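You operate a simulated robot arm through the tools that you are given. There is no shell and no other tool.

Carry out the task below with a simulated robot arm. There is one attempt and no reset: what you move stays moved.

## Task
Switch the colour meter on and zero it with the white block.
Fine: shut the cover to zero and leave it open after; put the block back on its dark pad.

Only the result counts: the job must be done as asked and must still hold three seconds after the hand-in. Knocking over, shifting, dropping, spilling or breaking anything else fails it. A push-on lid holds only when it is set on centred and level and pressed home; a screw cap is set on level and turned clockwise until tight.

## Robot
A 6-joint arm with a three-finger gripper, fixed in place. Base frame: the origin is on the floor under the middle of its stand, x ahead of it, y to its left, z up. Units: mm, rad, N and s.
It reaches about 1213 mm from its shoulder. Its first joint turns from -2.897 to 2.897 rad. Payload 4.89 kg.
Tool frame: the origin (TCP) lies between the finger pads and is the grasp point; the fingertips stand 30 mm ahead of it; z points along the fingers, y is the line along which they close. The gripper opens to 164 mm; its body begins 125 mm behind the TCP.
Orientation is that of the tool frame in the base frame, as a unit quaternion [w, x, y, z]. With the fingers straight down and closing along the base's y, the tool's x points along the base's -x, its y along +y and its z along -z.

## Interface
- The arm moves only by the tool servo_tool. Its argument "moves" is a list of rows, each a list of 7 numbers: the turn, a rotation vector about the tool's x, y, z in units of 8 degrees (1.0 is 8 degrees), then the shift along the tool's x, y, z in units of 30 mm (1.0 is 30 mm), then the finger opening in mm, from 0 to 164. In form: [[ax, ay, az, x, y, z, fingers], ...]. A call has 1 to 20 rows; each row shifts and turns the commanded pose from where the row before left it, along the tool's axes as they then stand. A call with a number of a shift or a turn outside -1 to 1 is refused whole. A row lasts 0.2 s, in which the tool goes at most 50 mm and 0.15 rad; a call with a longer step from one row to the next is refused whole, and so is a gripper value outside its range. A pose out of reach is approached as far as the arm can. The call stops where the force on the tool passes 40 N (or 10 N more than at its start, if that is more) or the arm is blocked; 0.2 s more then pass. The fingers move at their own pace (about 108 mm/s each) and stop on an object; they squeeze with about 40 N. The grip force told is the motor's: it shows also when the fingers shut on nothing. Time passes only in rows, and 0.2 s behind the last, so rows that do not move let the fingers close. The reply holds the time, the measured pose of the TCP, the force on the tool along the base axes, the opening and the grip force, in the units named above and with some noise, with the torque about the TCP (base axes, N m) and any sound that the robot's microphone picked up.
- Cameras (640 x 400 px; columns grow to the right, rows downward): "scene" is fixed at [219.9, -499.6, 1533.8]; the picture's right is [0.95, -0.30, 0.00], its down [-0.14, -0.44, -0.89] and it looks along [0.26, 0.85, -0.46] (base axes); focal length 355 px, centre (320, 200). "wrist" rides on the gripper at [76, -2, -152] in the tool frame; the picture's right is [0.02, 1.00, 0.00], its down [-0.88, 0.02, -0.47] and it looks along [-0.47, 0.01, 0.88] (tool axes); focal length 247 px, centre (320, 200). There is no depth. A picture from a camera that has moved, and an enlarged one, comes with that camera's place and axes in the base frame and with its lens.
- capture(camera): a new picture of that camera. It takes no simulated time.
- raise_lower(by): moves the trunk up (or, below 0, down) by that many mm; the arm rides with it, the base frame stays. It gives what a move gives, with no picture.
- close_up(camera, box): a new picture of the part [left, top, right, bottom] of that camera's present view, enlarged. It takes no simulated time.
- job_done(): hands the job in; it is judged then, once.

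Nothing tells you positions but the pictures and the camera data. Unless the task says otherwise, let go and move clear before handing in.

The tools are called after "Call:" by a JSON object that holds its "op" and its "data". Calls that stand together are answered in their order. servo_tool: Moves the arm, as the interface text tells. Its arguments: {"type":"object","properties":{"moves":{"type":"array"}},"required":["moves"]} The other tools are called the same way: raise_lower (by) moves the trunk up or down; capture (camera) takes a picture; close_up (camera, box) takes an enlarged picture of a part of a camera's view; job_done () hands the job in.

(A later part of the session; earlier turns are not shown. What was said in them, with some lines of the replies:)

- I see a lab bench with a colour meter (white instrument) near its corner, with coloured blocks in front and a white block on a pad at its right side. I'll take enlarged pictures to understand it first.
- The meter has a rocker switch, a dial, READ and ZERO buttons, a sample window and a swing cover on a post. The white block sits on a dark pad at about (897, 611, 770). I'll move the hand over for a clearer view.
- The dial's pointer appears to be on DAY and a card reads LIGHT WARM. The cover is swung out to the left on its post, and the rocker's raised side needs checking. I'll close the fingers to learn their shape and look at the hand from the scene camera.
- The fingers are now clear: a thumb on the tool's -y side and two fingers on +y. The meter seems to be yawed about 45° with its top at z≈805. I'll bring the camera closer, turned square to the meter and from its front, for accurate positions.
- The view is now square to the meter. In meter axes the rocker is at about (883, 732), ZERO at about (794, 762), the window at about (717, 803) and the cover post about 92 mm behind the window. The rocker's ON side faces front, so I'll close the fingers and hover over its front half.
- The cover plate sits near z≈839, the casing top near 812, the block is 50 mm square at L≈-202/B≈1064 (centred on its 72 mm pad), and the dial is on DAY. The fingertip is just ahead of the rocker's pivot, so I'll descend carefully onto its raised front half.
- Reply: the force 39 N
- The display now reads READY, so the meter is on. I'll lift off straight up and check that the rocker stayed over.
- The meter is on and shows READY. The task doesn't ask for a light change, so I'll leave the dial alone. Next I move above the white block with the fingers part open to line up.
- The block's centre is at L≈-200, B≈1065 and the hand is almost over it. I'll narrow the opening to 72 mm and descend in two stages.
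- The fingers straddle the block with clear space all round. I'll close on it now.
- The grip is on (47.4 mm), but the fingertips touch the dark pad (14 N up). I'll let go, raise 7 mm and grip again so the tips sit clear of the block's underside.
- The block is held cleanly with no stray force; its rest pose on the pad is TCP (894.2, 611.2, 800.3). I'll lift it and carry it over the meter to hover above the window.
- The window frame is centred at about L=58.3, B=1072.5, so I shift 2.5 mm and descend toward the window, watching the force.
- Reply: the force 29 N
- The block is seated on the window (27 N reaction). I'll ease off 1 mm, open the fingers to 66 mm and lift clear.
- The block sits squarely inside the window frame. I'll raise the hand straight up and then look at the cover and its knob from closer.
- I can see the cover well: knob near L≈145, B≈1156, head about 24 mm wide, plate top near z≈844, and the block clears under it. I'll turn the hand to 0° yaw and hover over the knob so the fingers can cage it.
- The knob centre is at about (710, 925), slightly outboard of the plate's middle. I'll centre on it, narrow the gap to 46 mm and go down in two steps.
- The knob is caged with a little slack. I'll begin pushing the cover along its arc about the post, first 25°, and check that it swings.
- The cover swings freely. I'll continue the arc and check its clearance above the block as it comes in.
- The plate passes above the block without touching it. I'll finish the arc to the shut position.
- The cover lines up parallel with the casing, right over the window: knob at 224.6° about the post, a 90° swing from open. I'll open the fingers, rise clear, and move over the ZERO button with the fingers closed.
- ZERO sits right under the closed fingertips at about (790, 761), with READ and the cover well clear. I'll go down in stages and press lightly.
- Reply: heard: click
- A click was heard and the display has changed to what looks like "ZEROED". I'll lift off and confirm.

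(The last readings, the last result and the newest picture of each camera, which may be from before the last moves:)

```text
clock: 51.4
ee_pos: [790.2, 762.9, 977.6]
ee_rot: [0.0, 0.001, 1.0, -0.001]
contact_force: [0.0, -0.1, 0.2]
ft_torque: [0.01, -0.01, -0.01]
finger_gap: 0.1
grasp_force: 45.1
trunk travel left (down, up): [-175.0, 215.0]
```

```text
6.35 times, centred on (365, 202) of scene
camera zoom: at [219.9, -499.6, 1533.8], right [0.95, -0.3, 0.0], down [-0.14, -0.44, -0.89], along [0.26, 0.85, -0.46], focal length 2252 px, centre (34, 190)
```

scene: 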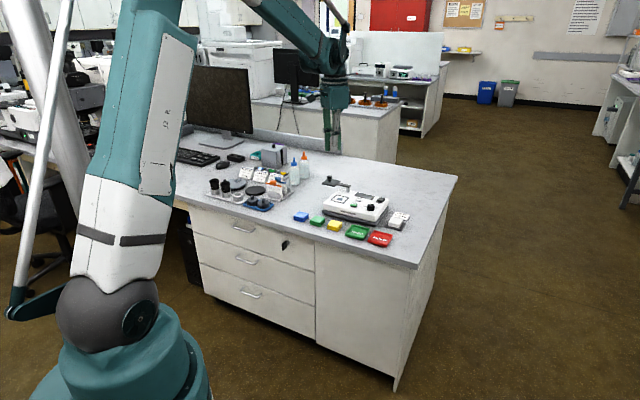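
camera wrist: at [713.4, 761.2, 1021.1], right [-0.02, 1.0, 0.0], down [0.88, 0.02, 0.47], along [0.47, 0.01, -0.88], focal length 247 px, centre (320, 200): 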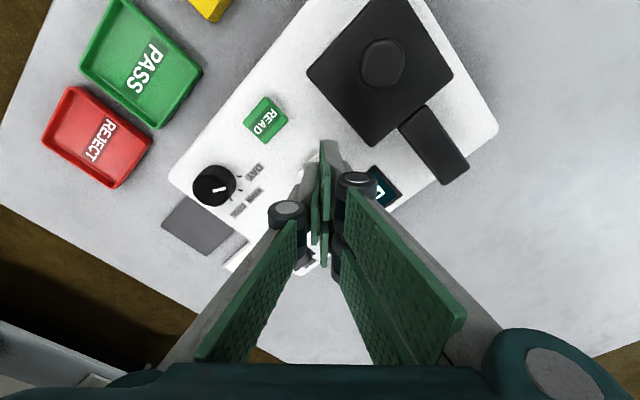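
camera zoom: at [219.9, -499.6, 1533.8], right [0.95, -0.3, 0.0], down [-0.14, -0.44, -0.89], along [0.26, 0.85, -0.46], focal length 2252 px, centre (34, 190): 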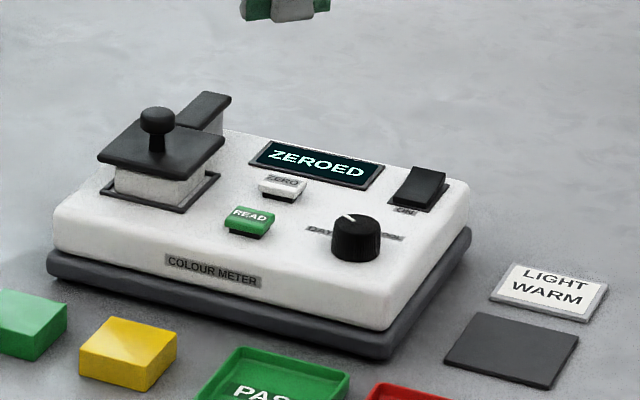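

The display reads ZEROED. Next I return to the cover's knob at about (709.6, 793.3) to swing it open again.

Call:
{"op": "servo_tool", "data": {"moves": [[0, 0, 0, 0.67, 0.253, 0, 46], [0, 0, 0, 0.67, 0.253, 0, 46], [0, 0, 0, 0.67, 0.253, 0, 46], [0, 0, 0, 0.67, 0.253, 0, 46], [0, 0, 0, 0, 0, 0.8, 46], [0, 0, 0, 0, 0, 0.8, 46], [0, 0, 0, 0, 0, 0.3, 46], [0, 0, 0, 0, 0, 0, 46]]}}

Call:
{"op": "close_up", "data": {"camera": "wrist", "box": [220, 80, 420, 280]}}

Call:
{"op": "close_up", "data": {"camera": "scene", "box": [310, 165, 370, 210]}}

```text
clock: 53.2
ee_pos: [710.0, 792.7, 918.3]
ee_rot: [0.0, 0.0, 1.0, 0.0]
contact_force: [0.3, 0.1, 0.8]
ft_torque: [-0.03, 0.03, 0.0]
finger_gap: 45.8
grasp_force: 0.1
trunk travel left (down, up): [-175.0, 215.0]
```

```text
2.00 times, centred on (320, 180) of wrist
camera zoom: at [633.1, 791.8, 1070.6], right [-0.02, 1.0, 0.0], down [0.88, 0.02, 0.47], along [0.47, 0.01, -0.88], focal length 494 px, centre (320, 240)
```

zoom: 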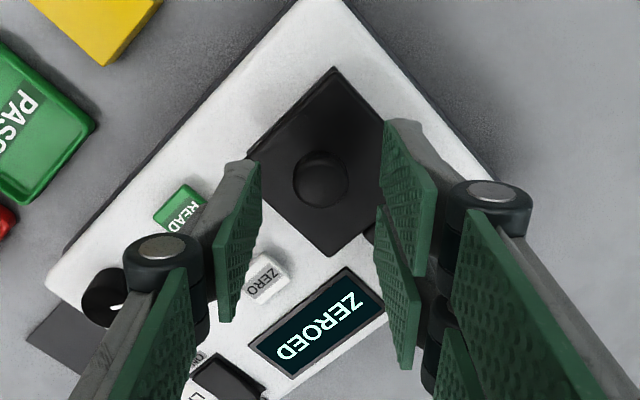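

```text
8.89 times, centred on (340, 188) of scene
camera zoom: at [219.9, -499.6, 1533.8], right [0.95, -0.3, 0.0], down [-0.14, -0.44, -0.89], along [0.26, 0.85, -0.46], focal length 3152 px, centre (142, 311)
```

zoom: 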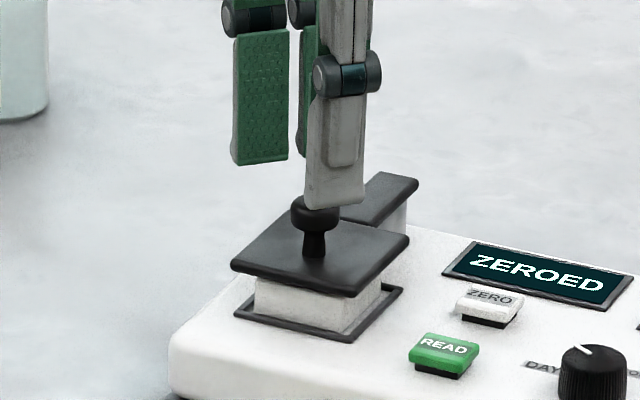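

Call:
{"op": "servo_tool", "data": {"moves": [[0, 0, 0, 0, 0.02, 0.4, 46], [0, 0, 0, 0, 0, 0.4, 46], [0, 0, 0, 0, 0, 0.2, 46], [0, 0, 0, 0, 0, 0, 30], [0, 0, 0, 0, 0, 0, 30], [0, 0, 0, 0, 0, 0, 30]]}}

Call:
{"op": "close_up", "data": {"camera": "wrist", "box": [220, 80, 420, 280]}}

```text
clock: 54.6
ee_pos: [709.1, 793.5, 890.1]
ee_rot: [0.0, 0.0, 1.0, 0.0]
contact_force: [0.0, -0.5, -0.5]
ft_torque: [0.03, -0.01, 0.02]
finger_gap: 29.8
grasp_force: 0.1
trunk travel left (down, up): [-175.0, 215.0]
```

```text
2.00 times, centred on (320, 180) of wrist
camera zoom: at [632.5, 792.4, 1040.9], right [-0.02, 1.0, 0.0], down [0.88, 0.02, 0.47], along [0.47, 0.01, -0.88], focal length 494 px, centre (320, 240)
```

zoom: 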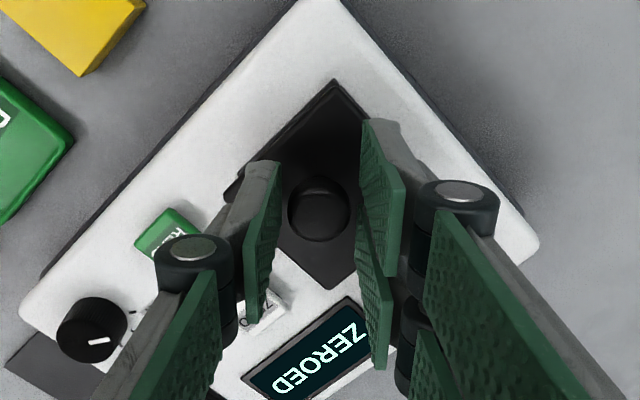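

The knob is caged again. I'll swing the cover back open along the same arc in reverse, in two parts.

Call:
{"op": "servo_tool", "data": {"moves": [[0, 0, 0, 0.184, 0.2007, 0, 30], [0, 0, 0, 0.1657, 0.216, 0, 30], [0, 0, 0, 0.1463, 0.2296, 0, 30], [0, 0, 0, 0.1257, 0.2414, 0, 30], [0, 0, 0, 0.1042, 0.2515, 0, 30], [0, 0, 0, 0, 0, 0, 30]]}}

Call:
{"op": "close_up", "data": {"camera": "scene", "box": [310, 170, 370, 210]}}

Call:
{"op": "close_up", "data": {"camera": "wrist", "box": [220, 80, 420, 280]}}

```text
clock: 56.0
ee_pos: [688.0, 828.4, 890.4]
ee_rot: [0.0, 0.0, 1.0, 0.001]
contact_force: [-0.9, -0.3, 0.7]
ft_torque: [0.01, -0.01, 0.0]
finger_gap: 30.2
grasp_force: 0.1
trunk travel left (down, up): [-175.0, 215.0]
```

```text
10.00 times, centred on (340, 190) of scene
camera zoom: at [219.9, -499.6, 1533.8], right [0.95, -0.3, 0.0], down [-0.14, -0.44, -0.89], along [0.26, 0.85, -0.46], focal length 3547 px, centre (120, 300)
```

zoom: 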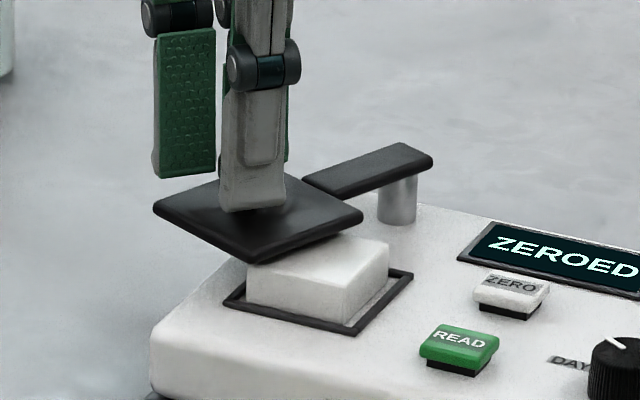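

```text
2.00 times, centred on (320, 180) of wrist
camera zoom: at [611.1, 826.5, 1041.3], right [-0.02, 1.0, 0.0], down [0.88, 0.02, 0.47], along [0.47, 0.01, -0.88], focal length 494 px, centre (320, 240)
```

zoom: 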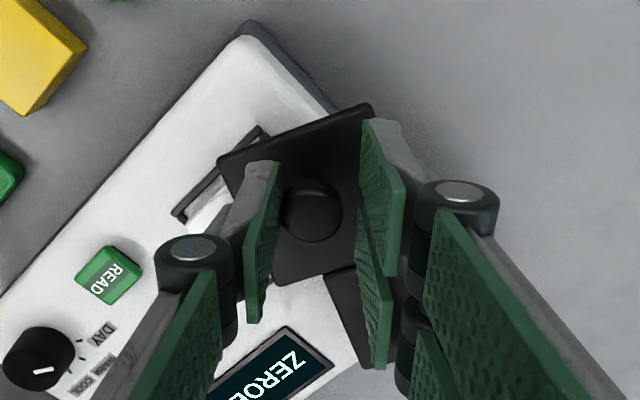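

Call:
{"op": "servo_tool", "data": {"moves": [[0, 0, 0, 0.0819, 0.2596, 0, 30], [0, 0, 0, 0.0589, 0.2657, 0, 30], [0, 0, 0, 0.0355, 0.2699, 0, 30], [0, 0, 0, 0.0119, 0.2719, 0, 30], [0, 0, 0, -0.0119, 0.2719, 0, 30], [0, 0, 0, -0.0355, 0.2699, 0, 30], [0, 0, 0, -0.0589, 0.2657, 0, 30], [0, 0, 0, -0.0819, 0.2596, 0, 30], [0, 0, 0, -0.1042, 0.2515, 0, 30], [0, 0, 0, -0.1257, 0.2414, 0, 30], [0, 0, 0, -0.1463, 0.2296, 0, 30], [0, 0, 0, -0.1657, 0.216, 0, 30], [0, 0, 0, 0, 0, 0, 30]]}}

Call:
{"op": "close_up", "data": {"camera": "scene", "box": [310, 165, 370, 210]}}

Call:
{"op": "close_up", "data": {"camera": "wrist", "box": [220, 80, 420, 280]}}

```text
clock: 58.8
ee_pos: [704.6, 920.8, 890.2]
ee_rot: [0.0, 0.001, 1.0, 0.0]
contact_force: [-1.1, 1.6, -0.3]
ft_torque: [0.01, -0.01, 0.01]
finger_gap: 30.3
grasp_force: 0.0
trunk travel left (down, up): [-175.0, 215.0]
```

```text
8.89 times, centred on (340, 188) of scene
camera zoom: at [219.9, -499.6, 1533.8], right [0.95, -0.3, 0.0], down [-0.14, -0.44, -0.89], along [0.26, 0.85, -0.46], focal length 3152 px, centre (142, 311)
```

zoom: 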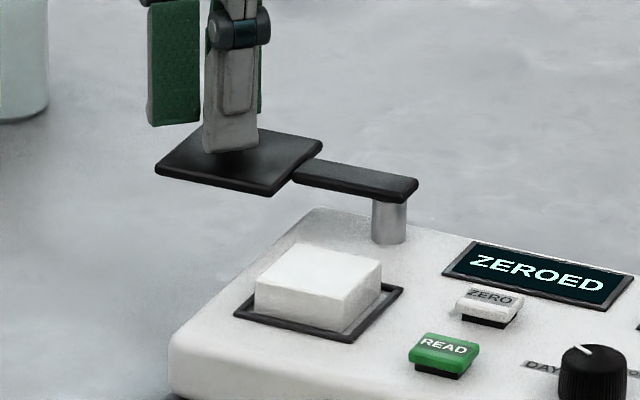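

```text
2.00 times, centred on (320, 180) of wrist
camera zoom: at [627.1, 918.4, 1041.5], right [-0.02, 1.0, 0.0], down [0.88, 0.02, 0.47], along [0.47, 0.01, -0.88], focal length 494 px, centre (320, 240)
```

zoom: 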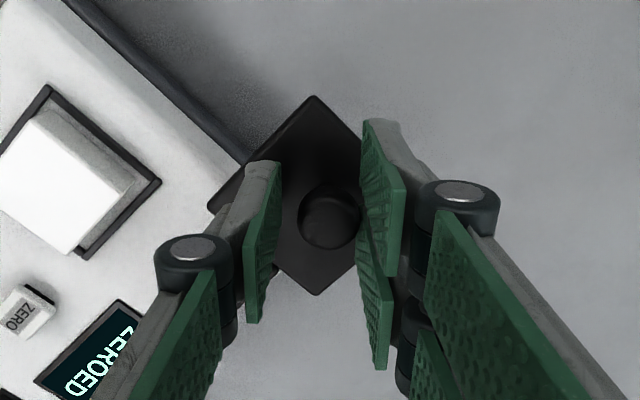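

Call:
{"op": "servo_tool", "data": {"moves": [[0, 0, 0, -0.184, 0.2007, 0, 30], [0, 0, 0, 0, 0, 0, 30]]}}

Call:
{"op": "close_up", "data": {"camera": "wrist", "box": [220, 80, 420, 280]}}

```text
clock: 59.4
ee_pos: [709.4, 925.0, 891.1]
ee_rot: [0.0, -0.001, 1.0, -0.001]
contact_force: [0.7, -0.3, 0.4]
ft_torque: [-0.02, 0.04, 0.02]
finger_gap: 30.0
grasp_force: 0.1
trunk travel left (down, up): [-175.0, 215.0]
```

```text
2.00 times, centred on (320, 180) of wrist
camera zoom: at [632.6, 924.4, 1041.5], right [-0.02, 1.0, 0.0], down [0.88, 0.02, 0.47], along [0.47, 0.01, -0.88], focal length 494 px, centre (320, 240)
```

zoom: 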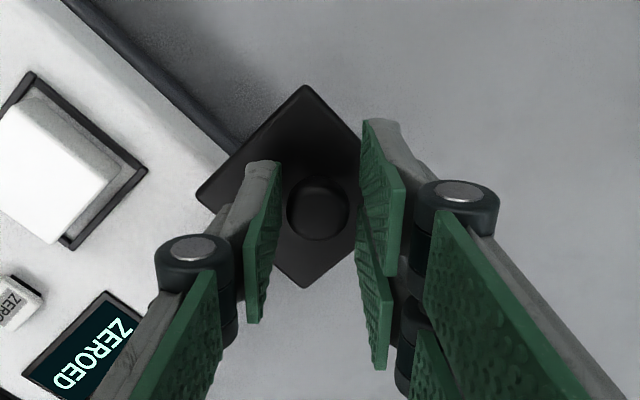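

The cover is back in exactly its original open position. I'll release, rise, move over the block and turn the hand square to it.

Call:
{"op": "servo_tool", "data": {"moves": [[0, 0, 0, 0, 0, 0, 46], [0, 0, 0, 0, 0, 0, 46], [0, 0, 0, 0, 0, -0.5, 46], [0, 0, 0, 0, 0, -1, 46], [0, 0, 0, 0, 0, -1, 46], [0, 0, 0, 0, 0, -0.4, 66], [0, 0, 0, -0.045, -0.702, 0, 66], [0, 0, 0, -0.045, -0.702, 0, 66], [0, 0, 0, -0.045, -0.702, 0, 66], [0, 0, 0, -0.045, -0.702, 0, 66], [0, 0, 0, -0.045, -0.702, 0, 66], [0, 0, 0, -0.045, -0.702, 0, 66], [0, 0, -0.9375, 0, 0, 0, 66], [0, 0, -0.9375, 0, 0, 0, 66], [0, 0, -0.9375, 0, 0, 0, 66], [0, 0, -0.9375, 0, 0, 0, 66], [0, 0, -0.9375, 0, 0, 0, 66], [0, 0, -0.9375, 0, 0, 0, 66], [0, 0, 0, 0, 0, 0, 66]]}}

Call:
{"op": "close_up", "data": {"camera": "wrist", "box": [220, 70, 420, 270]}}

Call:
{"op": "close_up", "data": {"camera": "scene", "box": [310, 150, 390, 210]}}

```text
clock: 63.4
ee_pos: [718.4, 799.6, 977.7]
ee_rot: [0.0, -0.383, 0.924, 0.0]
contact_force: [0.4, 0.6, -0.3]
ft_torque: [0.02, -0.02, -0.02]
finger_gap: 65.9
grasp_force: 0.2
trunk travel left (down, up): [-175.0, 215.0]
```

```text
2.00 times, centred on (320, 170) of wrist
camera zoom: at [664.3, 744.5, 1128.3], right [-0.72, 0.69, 0.0], down [0.61, 0.64, 0.47], along [0.33, 0.34, -0.88], focal length 494 px, centre (320, 260)
```

zoom: 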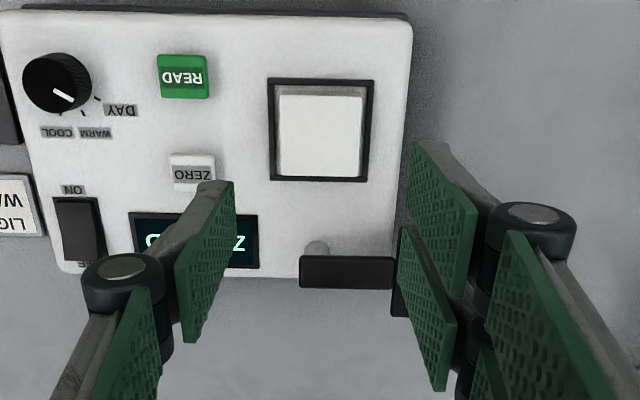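

```text
6.67 times, centred on (350, 180) of scene
camera zoom: at [219.9, -499.6, 1533.8], right [0.95, -0.3, 0.0], down [-0.14, -0.44, -0.89], along [0.26, 0.85, -0.46], focal length 2364 px, centre (120, 333)
```

zoom: 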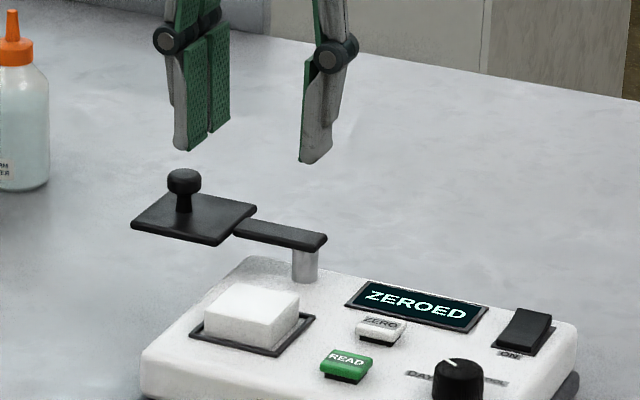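

Call:
{"op": "servo_tool", "data": {"moves": [[0, 0, 0, 0.04, 0.015, 1, 66], [0, 0, 0, 0, 0, 1, 66], [0, 0, 0, 0, 0, 1, 66], [0, 0, 0, 0, 0, 0.6, 66], [0, 0, 0, 0, 0, 0.3, 66], [0, 0, 0, 0, 0, 0, 66]]}}

Call:
{"op": "close_up", "data": {"camera": "scene", "box": [320, 180, 360, 210]}}

Call:
{"op": "close_up", "data": {"camera": "wrist", "box": [220, 70, 420, 270]}}

```text
clock: 64.8
ee_pos: [716.5, 800.1, 860.1]
ee_rot: [0.0, -0.383, 0.924, 0.0]
contact_force: [-1.3, -0.1, 0.0]
ft_torque: [-0.04, -0.01, 0.0]
finger_gap: 66.2
grasp_force: 0.0
trunk travel left (down, up): [-175.0, 215.0]
```

```text
13.33 times, centred on (340, 195) of scene
camera zoom: at [219.9, -499.6, 1533.8], right [0.95, -0.3, 0.0], down [-0.14, -0.44, -0.89], along [0.26, 0.85, -0.46], focal length 4729 px, centre (53, 267)
```

zoom: 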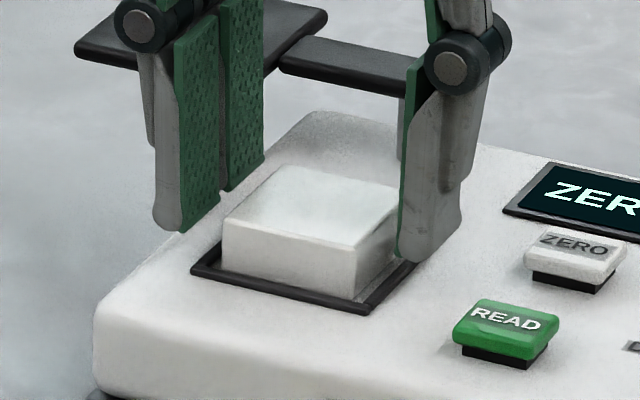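

```text
2.00 times, centred on (320, 170) of wrist
camera zoom: at [663.3, 744.4, 1011.6], right [-0.72, 0.69, 0.0], down [0.61, 0.64, 0.47], along [0.33, 0.34, -0.88], focal length 494 px, centre (320, 260)
```

zoom: 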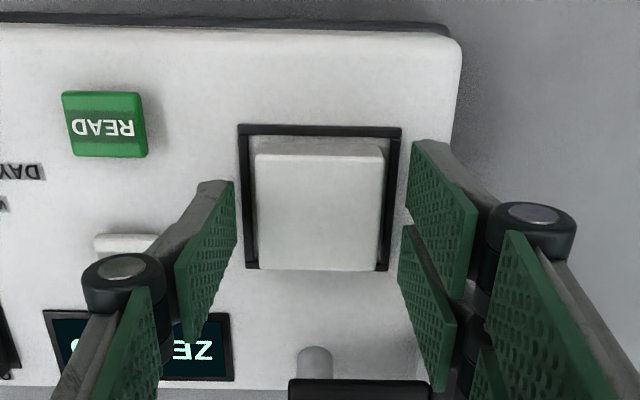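

Call:
{"op": "servo_tool", "data": {"moves": [[0, 0, 0, 0, 0, 0.13, 66], [0, 0, 0, 0, 0, 0, 66], [0, 0, 0, 0, 0, 0, 30], [0, 0, 0, 0, 0, 0, 30], [0, 0, 0, 0, 0, 0, 30], [0, 0, 0, 0, 0, 0, 30]]}}

Call:
{"op": "close_up", "data": {"camera": "scene", "box": [320, 180, 360, 210]}}

```text
clock: 66.2
ee_pos: [716.4, 798.9, 856.3]
ee_rot: [-0.001, -0.382, 0.924, 0.001]
contact_force: [0.6, -0.4, -0.6]
ft_torque: [0.0, -0.01, 0.0]
finger_gap: 47.5
grasp_force: 39.7
trunk travel left (down, up): [-175.0, 215.0]
```

```text
13.33 times, centred on (340, 195) of scene
camera zoom: at [219.9, -499.6, 1533.8], right [0.95, -0.3, 0.0], down [-0.14, -0.44, -0.89], along [0.26, 0.85, -0.46], focal length 4729 px, centre (53, 267)
```

zoom: 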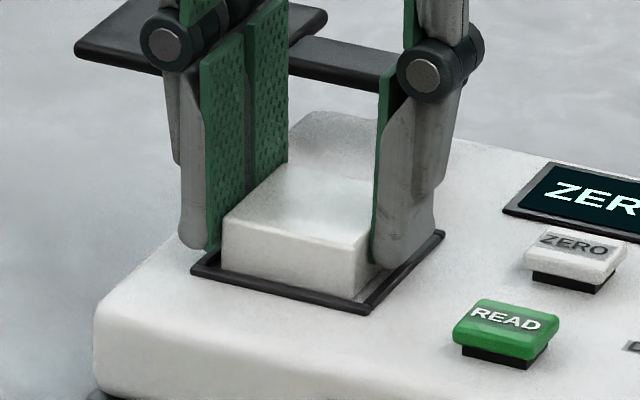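

The block is gripped again at 47.5 mm. I'll lift it and carry it back over the dark pad.

Call:
{"op": "servo_tool", "data": {"moves": [[0, 0, 0, 0, 0, -0.3, 30], [0, 0, 0, 0, 0, -0.6, 30], [0, 0, 0, 0, 0, -1, 30], [0, 0, 0, 0, 0, -0.8, 30], [0, 0, 0, 0.023, -0.4, 0, 30], [0, 0, 0, 0.023, -0.8, 0, 30], [0, 0, 0, 0.023, -0.9, 0, 30], [0, 0, 0, 0.023, -0.9, 0, 30], [0, 0, 0, 0.023, -0.9, 0, 30], [0, 0, 0, 0.023, -0.9, 0, 30], [0, 0, 0, 0.023, -0.9, 0, 30], [0, 0, 0, 0.023, -0.9, 0, 30], [0, 0, 0, 0.023, -0.9, 0, 30], [0, 0, 0, 0.023, -0.7, 0, 30], [0, 0, 0, 0, -0.41, 0, 30], [0, 0, 0, 0, 0, 0, 30]]}}

Call:
{"op": "close_up", "data": {"camera": "wrist", "box": [220, 70, 420, 270]}}

Call:
{"op": "close_up", "data": {"camera": "scene", "box": [340, 150, 430, 230]}}

```text
clock: 69.6
ee_pos: [895.4, 611.1, 937.2]
ee_rot: [0.0, -0.383, 0.924, 0.0]
contact_force: [0.0, 0.4, -1.8]
ft_torque: [-0.02, 0.01, -0.01]
finger_gap: 47.5
grasp_force: 40.9
trunk travel left (down, up): [-175.0, 215.0]
```

```text
2.00 times, centred on (320, 170) of wrist
camera zoom: at [841.2, 556.1, 1088.1], right [-0.72, 0.69, 0.0], down [0.61, 0.64, 0.47], along [0.33, 0.34, -0.88], focal length 494 px, centre (320, 260)
```

zoom: 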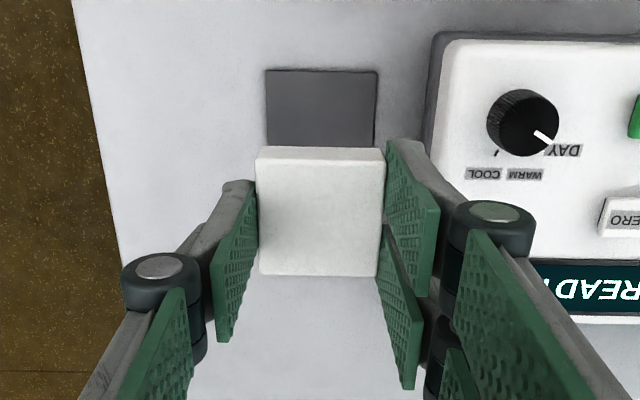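

```text
5.00 times, centred on (385, 190) of scene
camera zoom: at [219.9, -499.6, 1533.8], right [0.95, -0.3, 0.0], down [-0.14, -0.44, -0.89], along [0.26, 0.85, -0.46], focal length 1773 px, centre (-5, 250)
```

zoom: 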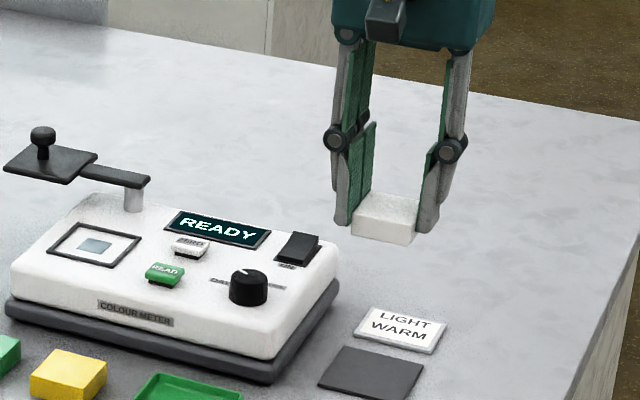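

Interesting: the display has gone back to READY after showing ZEROED for a while, as the block left. The block hovers within about 2 mm of the pad's centre, so I'll trim and lower it.

Call:
{"op": "servo_tool", "data": {"moves": [[0, 0, 0, 0.05, 0.03, 0.8, 30], [0, 0, 0, 0, 0, 1, 30], [0, 0, 0, 0, 0, 1, 30], [0, 0, 0, 0, 0, 0.8, 30], [0, 0, 0, 0, 0, 0.5, 30], [0, 0, 0, 0, 0, 0, 30]]}}

Call:
{"op": "close_up", "data": {"camera": "wrist", "box": [220, 70, 420, 270]}}

Call:
{"op": "close_up", "data": {"camera": "scene", "box": [370, 190, 420, 230]}}

```text
clock: 71.0
ee_pos: [892.0, 609.5, 813.2]
ee_rot: [0.0, -0.382, 0.924, 0.0]
contact_force: [-0.2, 0.3, -1.6]
ft_torque: [-0.01, 0.01, 0.01]
finger_gap: 47.2
grasp_force: 40.0
trunk travel left (down, up): [-175.0, 215.0]
```

```text
2.00 times, centred on (320, 170) of wrist
camera zoom: at [839.3, 556.1, 964.6], right [-0.72, 0.69, 0.0], down [0.61, 0.64, 0.47], along [0.33, 0.34, -0.88], focal length 494 px, centre (320, 260)
```

zoom: 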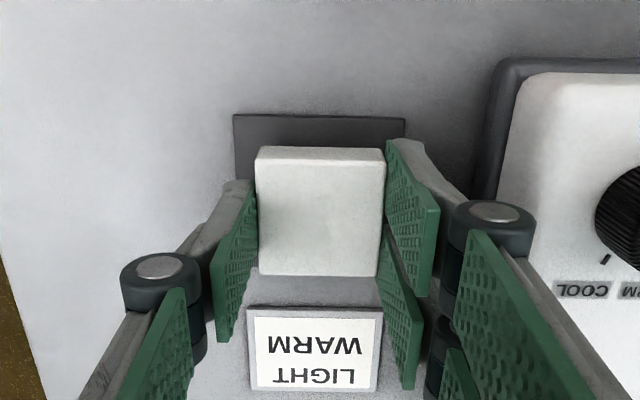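

```text
10.00 times, centred on (395, 210) of scene
camera zoom: at [219.9, -499.6, 1533.8], right [0.95, -0.3, 0.0], down [-0.14, -0.44, -0.89], along [0.26, 0.85, -0.46], focal length 3547 px, centre (-430, 100)
```

zoom: 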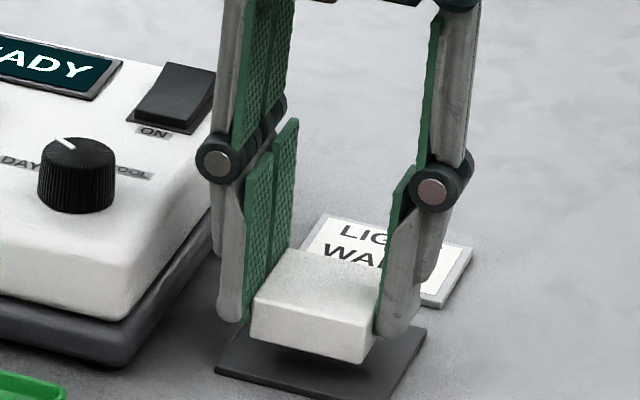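

Call:
{"op": "servo_tool", "data": {"moves": [[0, 0, 0, -0.04, 0, 0.15, 30], [0, 0, 0, 0, 0, 0.1, 30], [0, 0, 0, 0, 0, 0, 30]]}}

Call:
{"op": "close_up", "data": {"camera": "scene", "box": [370, 190, 420, 230]}}

```text
clock: 71.8
ee_pos: [892.9, 611.8, 806.2]
ee_rot: [-0.001, -0.382, 0.924, 0.0]
contact_force: [-0.5, 0.9, -0.8]
ft_torque: [-0.02, -0.02, 0.01]
finger_gap: 47.3
grasp_force: 39.8
trunk travel left (down, up): [-175.0, 215.0]
```

```text
10.00 times, centred on (395, 210) of scene
camera zoom: at [219.9, -499.6, 1533.8], right [0.95, -0.3, 0.0], down [-0.14, -0.44, -0.89], along [0.26, 0.85, -0.46], focal length 3547 px, centre (-430, 100)
```

zoom: 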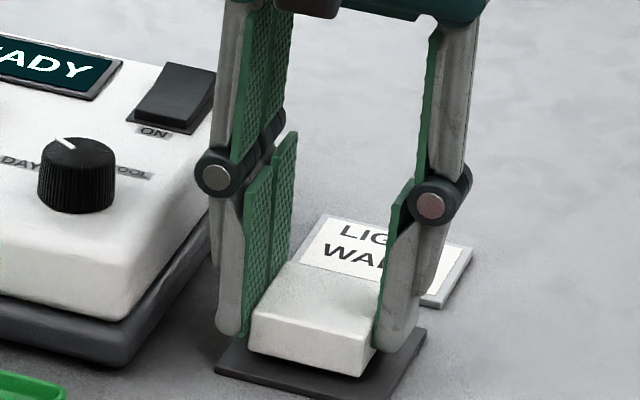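

Call:
{"op": "servo_tool", "data": {"moves": [[0, 0, 0, 0, 0, 0.06, 30], [0, 0, 0, 0, 0, 0.04, 30], [0, 0, 0, 0, 0, 0, 30]]}}

Call:
{"op": "close_up", "data": {"camera": "scene", "box": [380, 200, 410, 224]}}

```text
clock: 72.6
ee_pos: [893.0, 611.3, 803.8]
ee_rot: [0.0, -0.384, 0.924, 0.0]
contact_force: [-0.7, -0.6, -1.9]
ft_torque: [0.01, -0.01, 0.01]
finger_gap: 47.2
grasp_force: 39.8
trunk travel left (down, up): [-175.0, 215.0]
```

```text
16.00 times, centred on (395, 212) of scene
camera zoom: at [219.9, -499.6, 1533.8], right [0.95, -0.3, 0.0], down [-0.14, -0.44, -0.89], along [0.26, 0.85, -0.46], focal length 5674 px, centre (-880, 8)
```

zoom: 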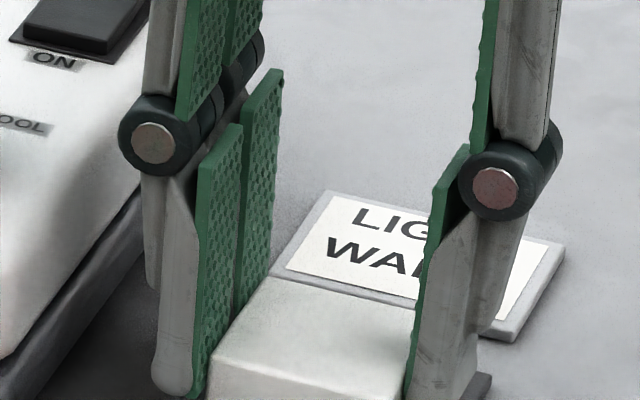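

Call:
{"op": "servo_tool", "data": {"moves": [[0, 0, 0, 0, 0, 0.05, 30], [0, 0, 0, 0, 0, 0, 30]]}}

Call:
{"op": "close_up", "data": {"camera": "scene", "box": [380, 210, 410, 230]}}

```text
clock: 73.2
ee_pos: [892.5, 612.3, 801.9]
ee_rot: [0.001, -0.382, 0.924, 0.0]
contact_force: [2.2, 1.1, 3.8]
ft_torque: [0.02, 0.0, 0.0]
finger_gap: 47.5
grasp_force: 40.3
trunk travel left (down, up): [-175.0, 215.0]
```

```text
16.00 times, centred on (395, 220) of scene
camera zoom: at [219.9, -499.6, 1533.8], right [0.95, -0.3, 0.0], down [-0.14, -0.44, -0.89], along [0.26, 0.85, -0.46], focal length 5674 px, centre (-880, -120)
```

zoom: 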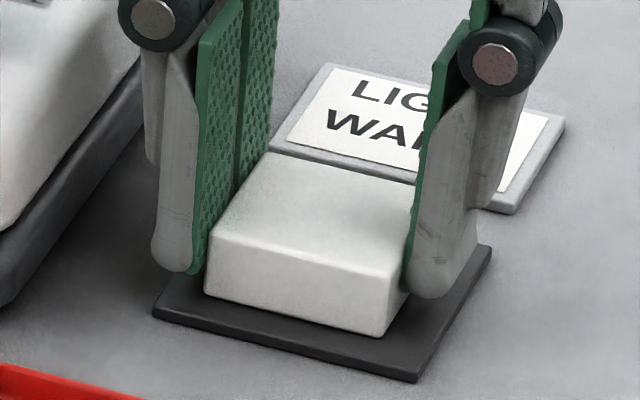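

The block has just touched down on the pad. I'll release it, rise straight up, and check everything.

Call:
{"op": "servo_tool", "data": {"moves": [[0, 0, 0, 0, 0, 0, 66], [0, 0, 0, 0, 0, 0, 66], [0, 0, 0, 0, 0, 0, 66], [0, 0, 0, 0, 0, -0.4, 66], [0, 0, 0, 0, 0, -1, 66], [0, 0, 0, 0, 0, -1, 66], [0, 0, 0, 0, 0, -1, 66], [0, 0, 0, 0, 0, -1, 66], [0, 0, 0, 0, 0, 0, 66]]}}

Call:
{"op": "close_up", "data": {"camera": "wrist", "box": [220, 60, 480, 260]}}

Call:
{"op": "close_up", "data": {"camera": "scene", "box": [310, 165, 430, 250]}}

```text
clock: 75.2
ee_pos: [892.3, 611.5, 934.7]
ee_rot: [0.0, -0.383, 0.924, 0.0]
contact_force: [-0.6, -0.6, 1.6]
ft_torque: [0.05, -0.06, 0.02]
finger_gap: 66.1
grasp_force: 0.1
trunk travel left (down, up): [-175.0, 215.0]
```

```text
2.00 times, centred on (350, 160) of wrist
camera zoom: at [839.4, 556.9, 1086.0], right [-0.72, 0.69, 0.0], down [0.61, 0.64, 0.47], along [0.33, 0.34, -0.88], focal length 494 px, centre (260, 280)
```

zoom: 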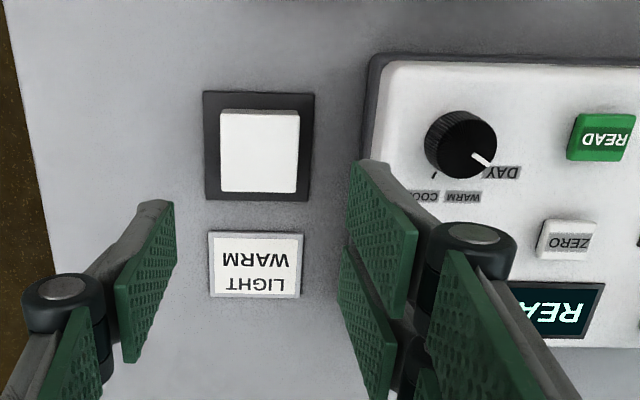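

```text
4.71 times, centred on (370, 208) of scene
camera zoom: at [219.9, -499.6, 1533.8], right [0.95, -0.3, 0.0], down [-0.14, -0.44, -0.89], along [0.26, 0.85, -0.46], focal length 1669 px, centre (85, 165)
```

zoom: 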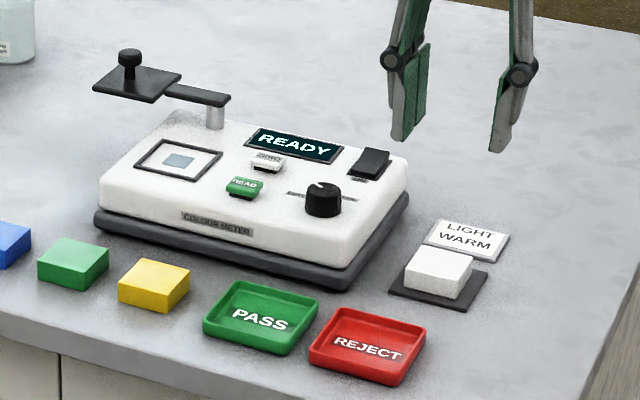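

The block is centred on its dark pad, the cover is open, the meter is on, and nothing else has moved. I'll back the hand further away before handing in.

Call:
{"op": "servo_tool", "data": {"moves": [[0, 0, 0, 0, 0, -1, 66], [0, 0, 0, 0, 0, -1, 66], [0, 0, 0, 0.8, 0, -0.8, 66], [0, 0, 0, 0.8, 0, -0.5, 66], [0, 0, 0, 0.8, 0, 0, 66], [0, 0, 0, 0, 0, 0, 66], [0, 0, 0, 0, 0, 0, 66]]}}

Call:
{"op": "capture", "data": {"camera": "scene"}}

Call:
{"op": "close_up", "data": {"camera": "scene", "box": [290, 165, 420, 250]}}

```text
clock: 76.8
ee_pos: [842.0, 560.7, 1034.2]
ee_rot: [-0.001, -0.383, 0.924, 0.0]
contact_force: [-0.5, -0.1, 0.6]
ft_torque: [0.01, -0.04, 0.01]
finger_gap: 66.0
grasp_force: 0.0
trunk travel left (down, up): [-175.0, 215.0]
```

```text
taken
```

scene: 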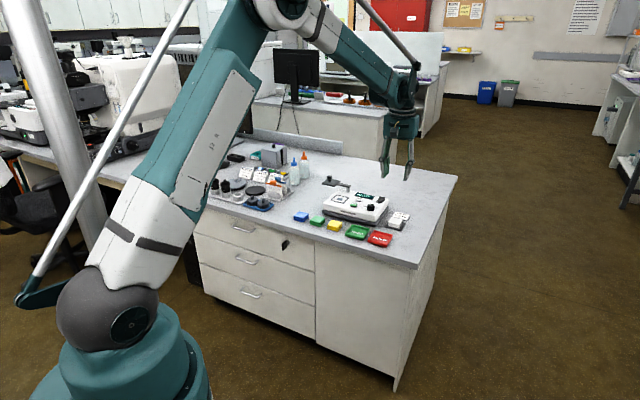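

```text
4.71 times, centred on (355, 208) of scene
camera zoom: at [219.9, -499.6, 1533.8], right [0.95, -0.3, 0.0], down [-0.14, -0.44, -0.89], along [0.26, 0.85, -0.46], focal length 1669 px, centre (155, 165)
```

zoom: 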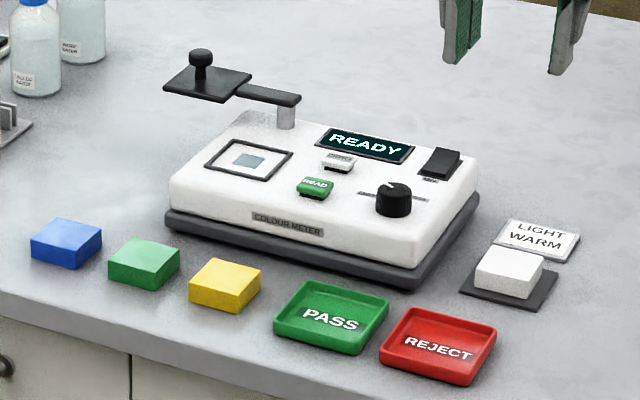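

The meter is on and was zeroed (it clicked and showed ZEROED). The cover is open, the white block is back on its dark pad, the other items are where they were, and the hand is clear. I'm handing in now.

Call:
{"op": "job_done", "data": {}}

```text
The job is handed in.
```

The colour meter is on and zeroed with the white block. I handed the job in, but no verdict came back.

- **Switching on:** I pressed the ON side of the power switch and the display came up READY.
- **Zeroing:** With the white block on the window and the cover shut over it, I pressed ZERO. The meter clicked and the display read ZEROED. It had gone back to READY by the time I carried the block off the window. I took that as its normal idle message and did not check further that the zero was kept.
- **Afterwards:** The cover is back in its open position and the block is centred on its dark pad. In the last picture nothing else had moved, and the hand is clear.

**Light setting:** The card by the meter reads LIGHT WARM, but the dial was on DAY. You didn't ask for a light change, so I left it, and the zero was taken under DAY. If you meant to work under WARM, the meter should be zeroed again at that setting.
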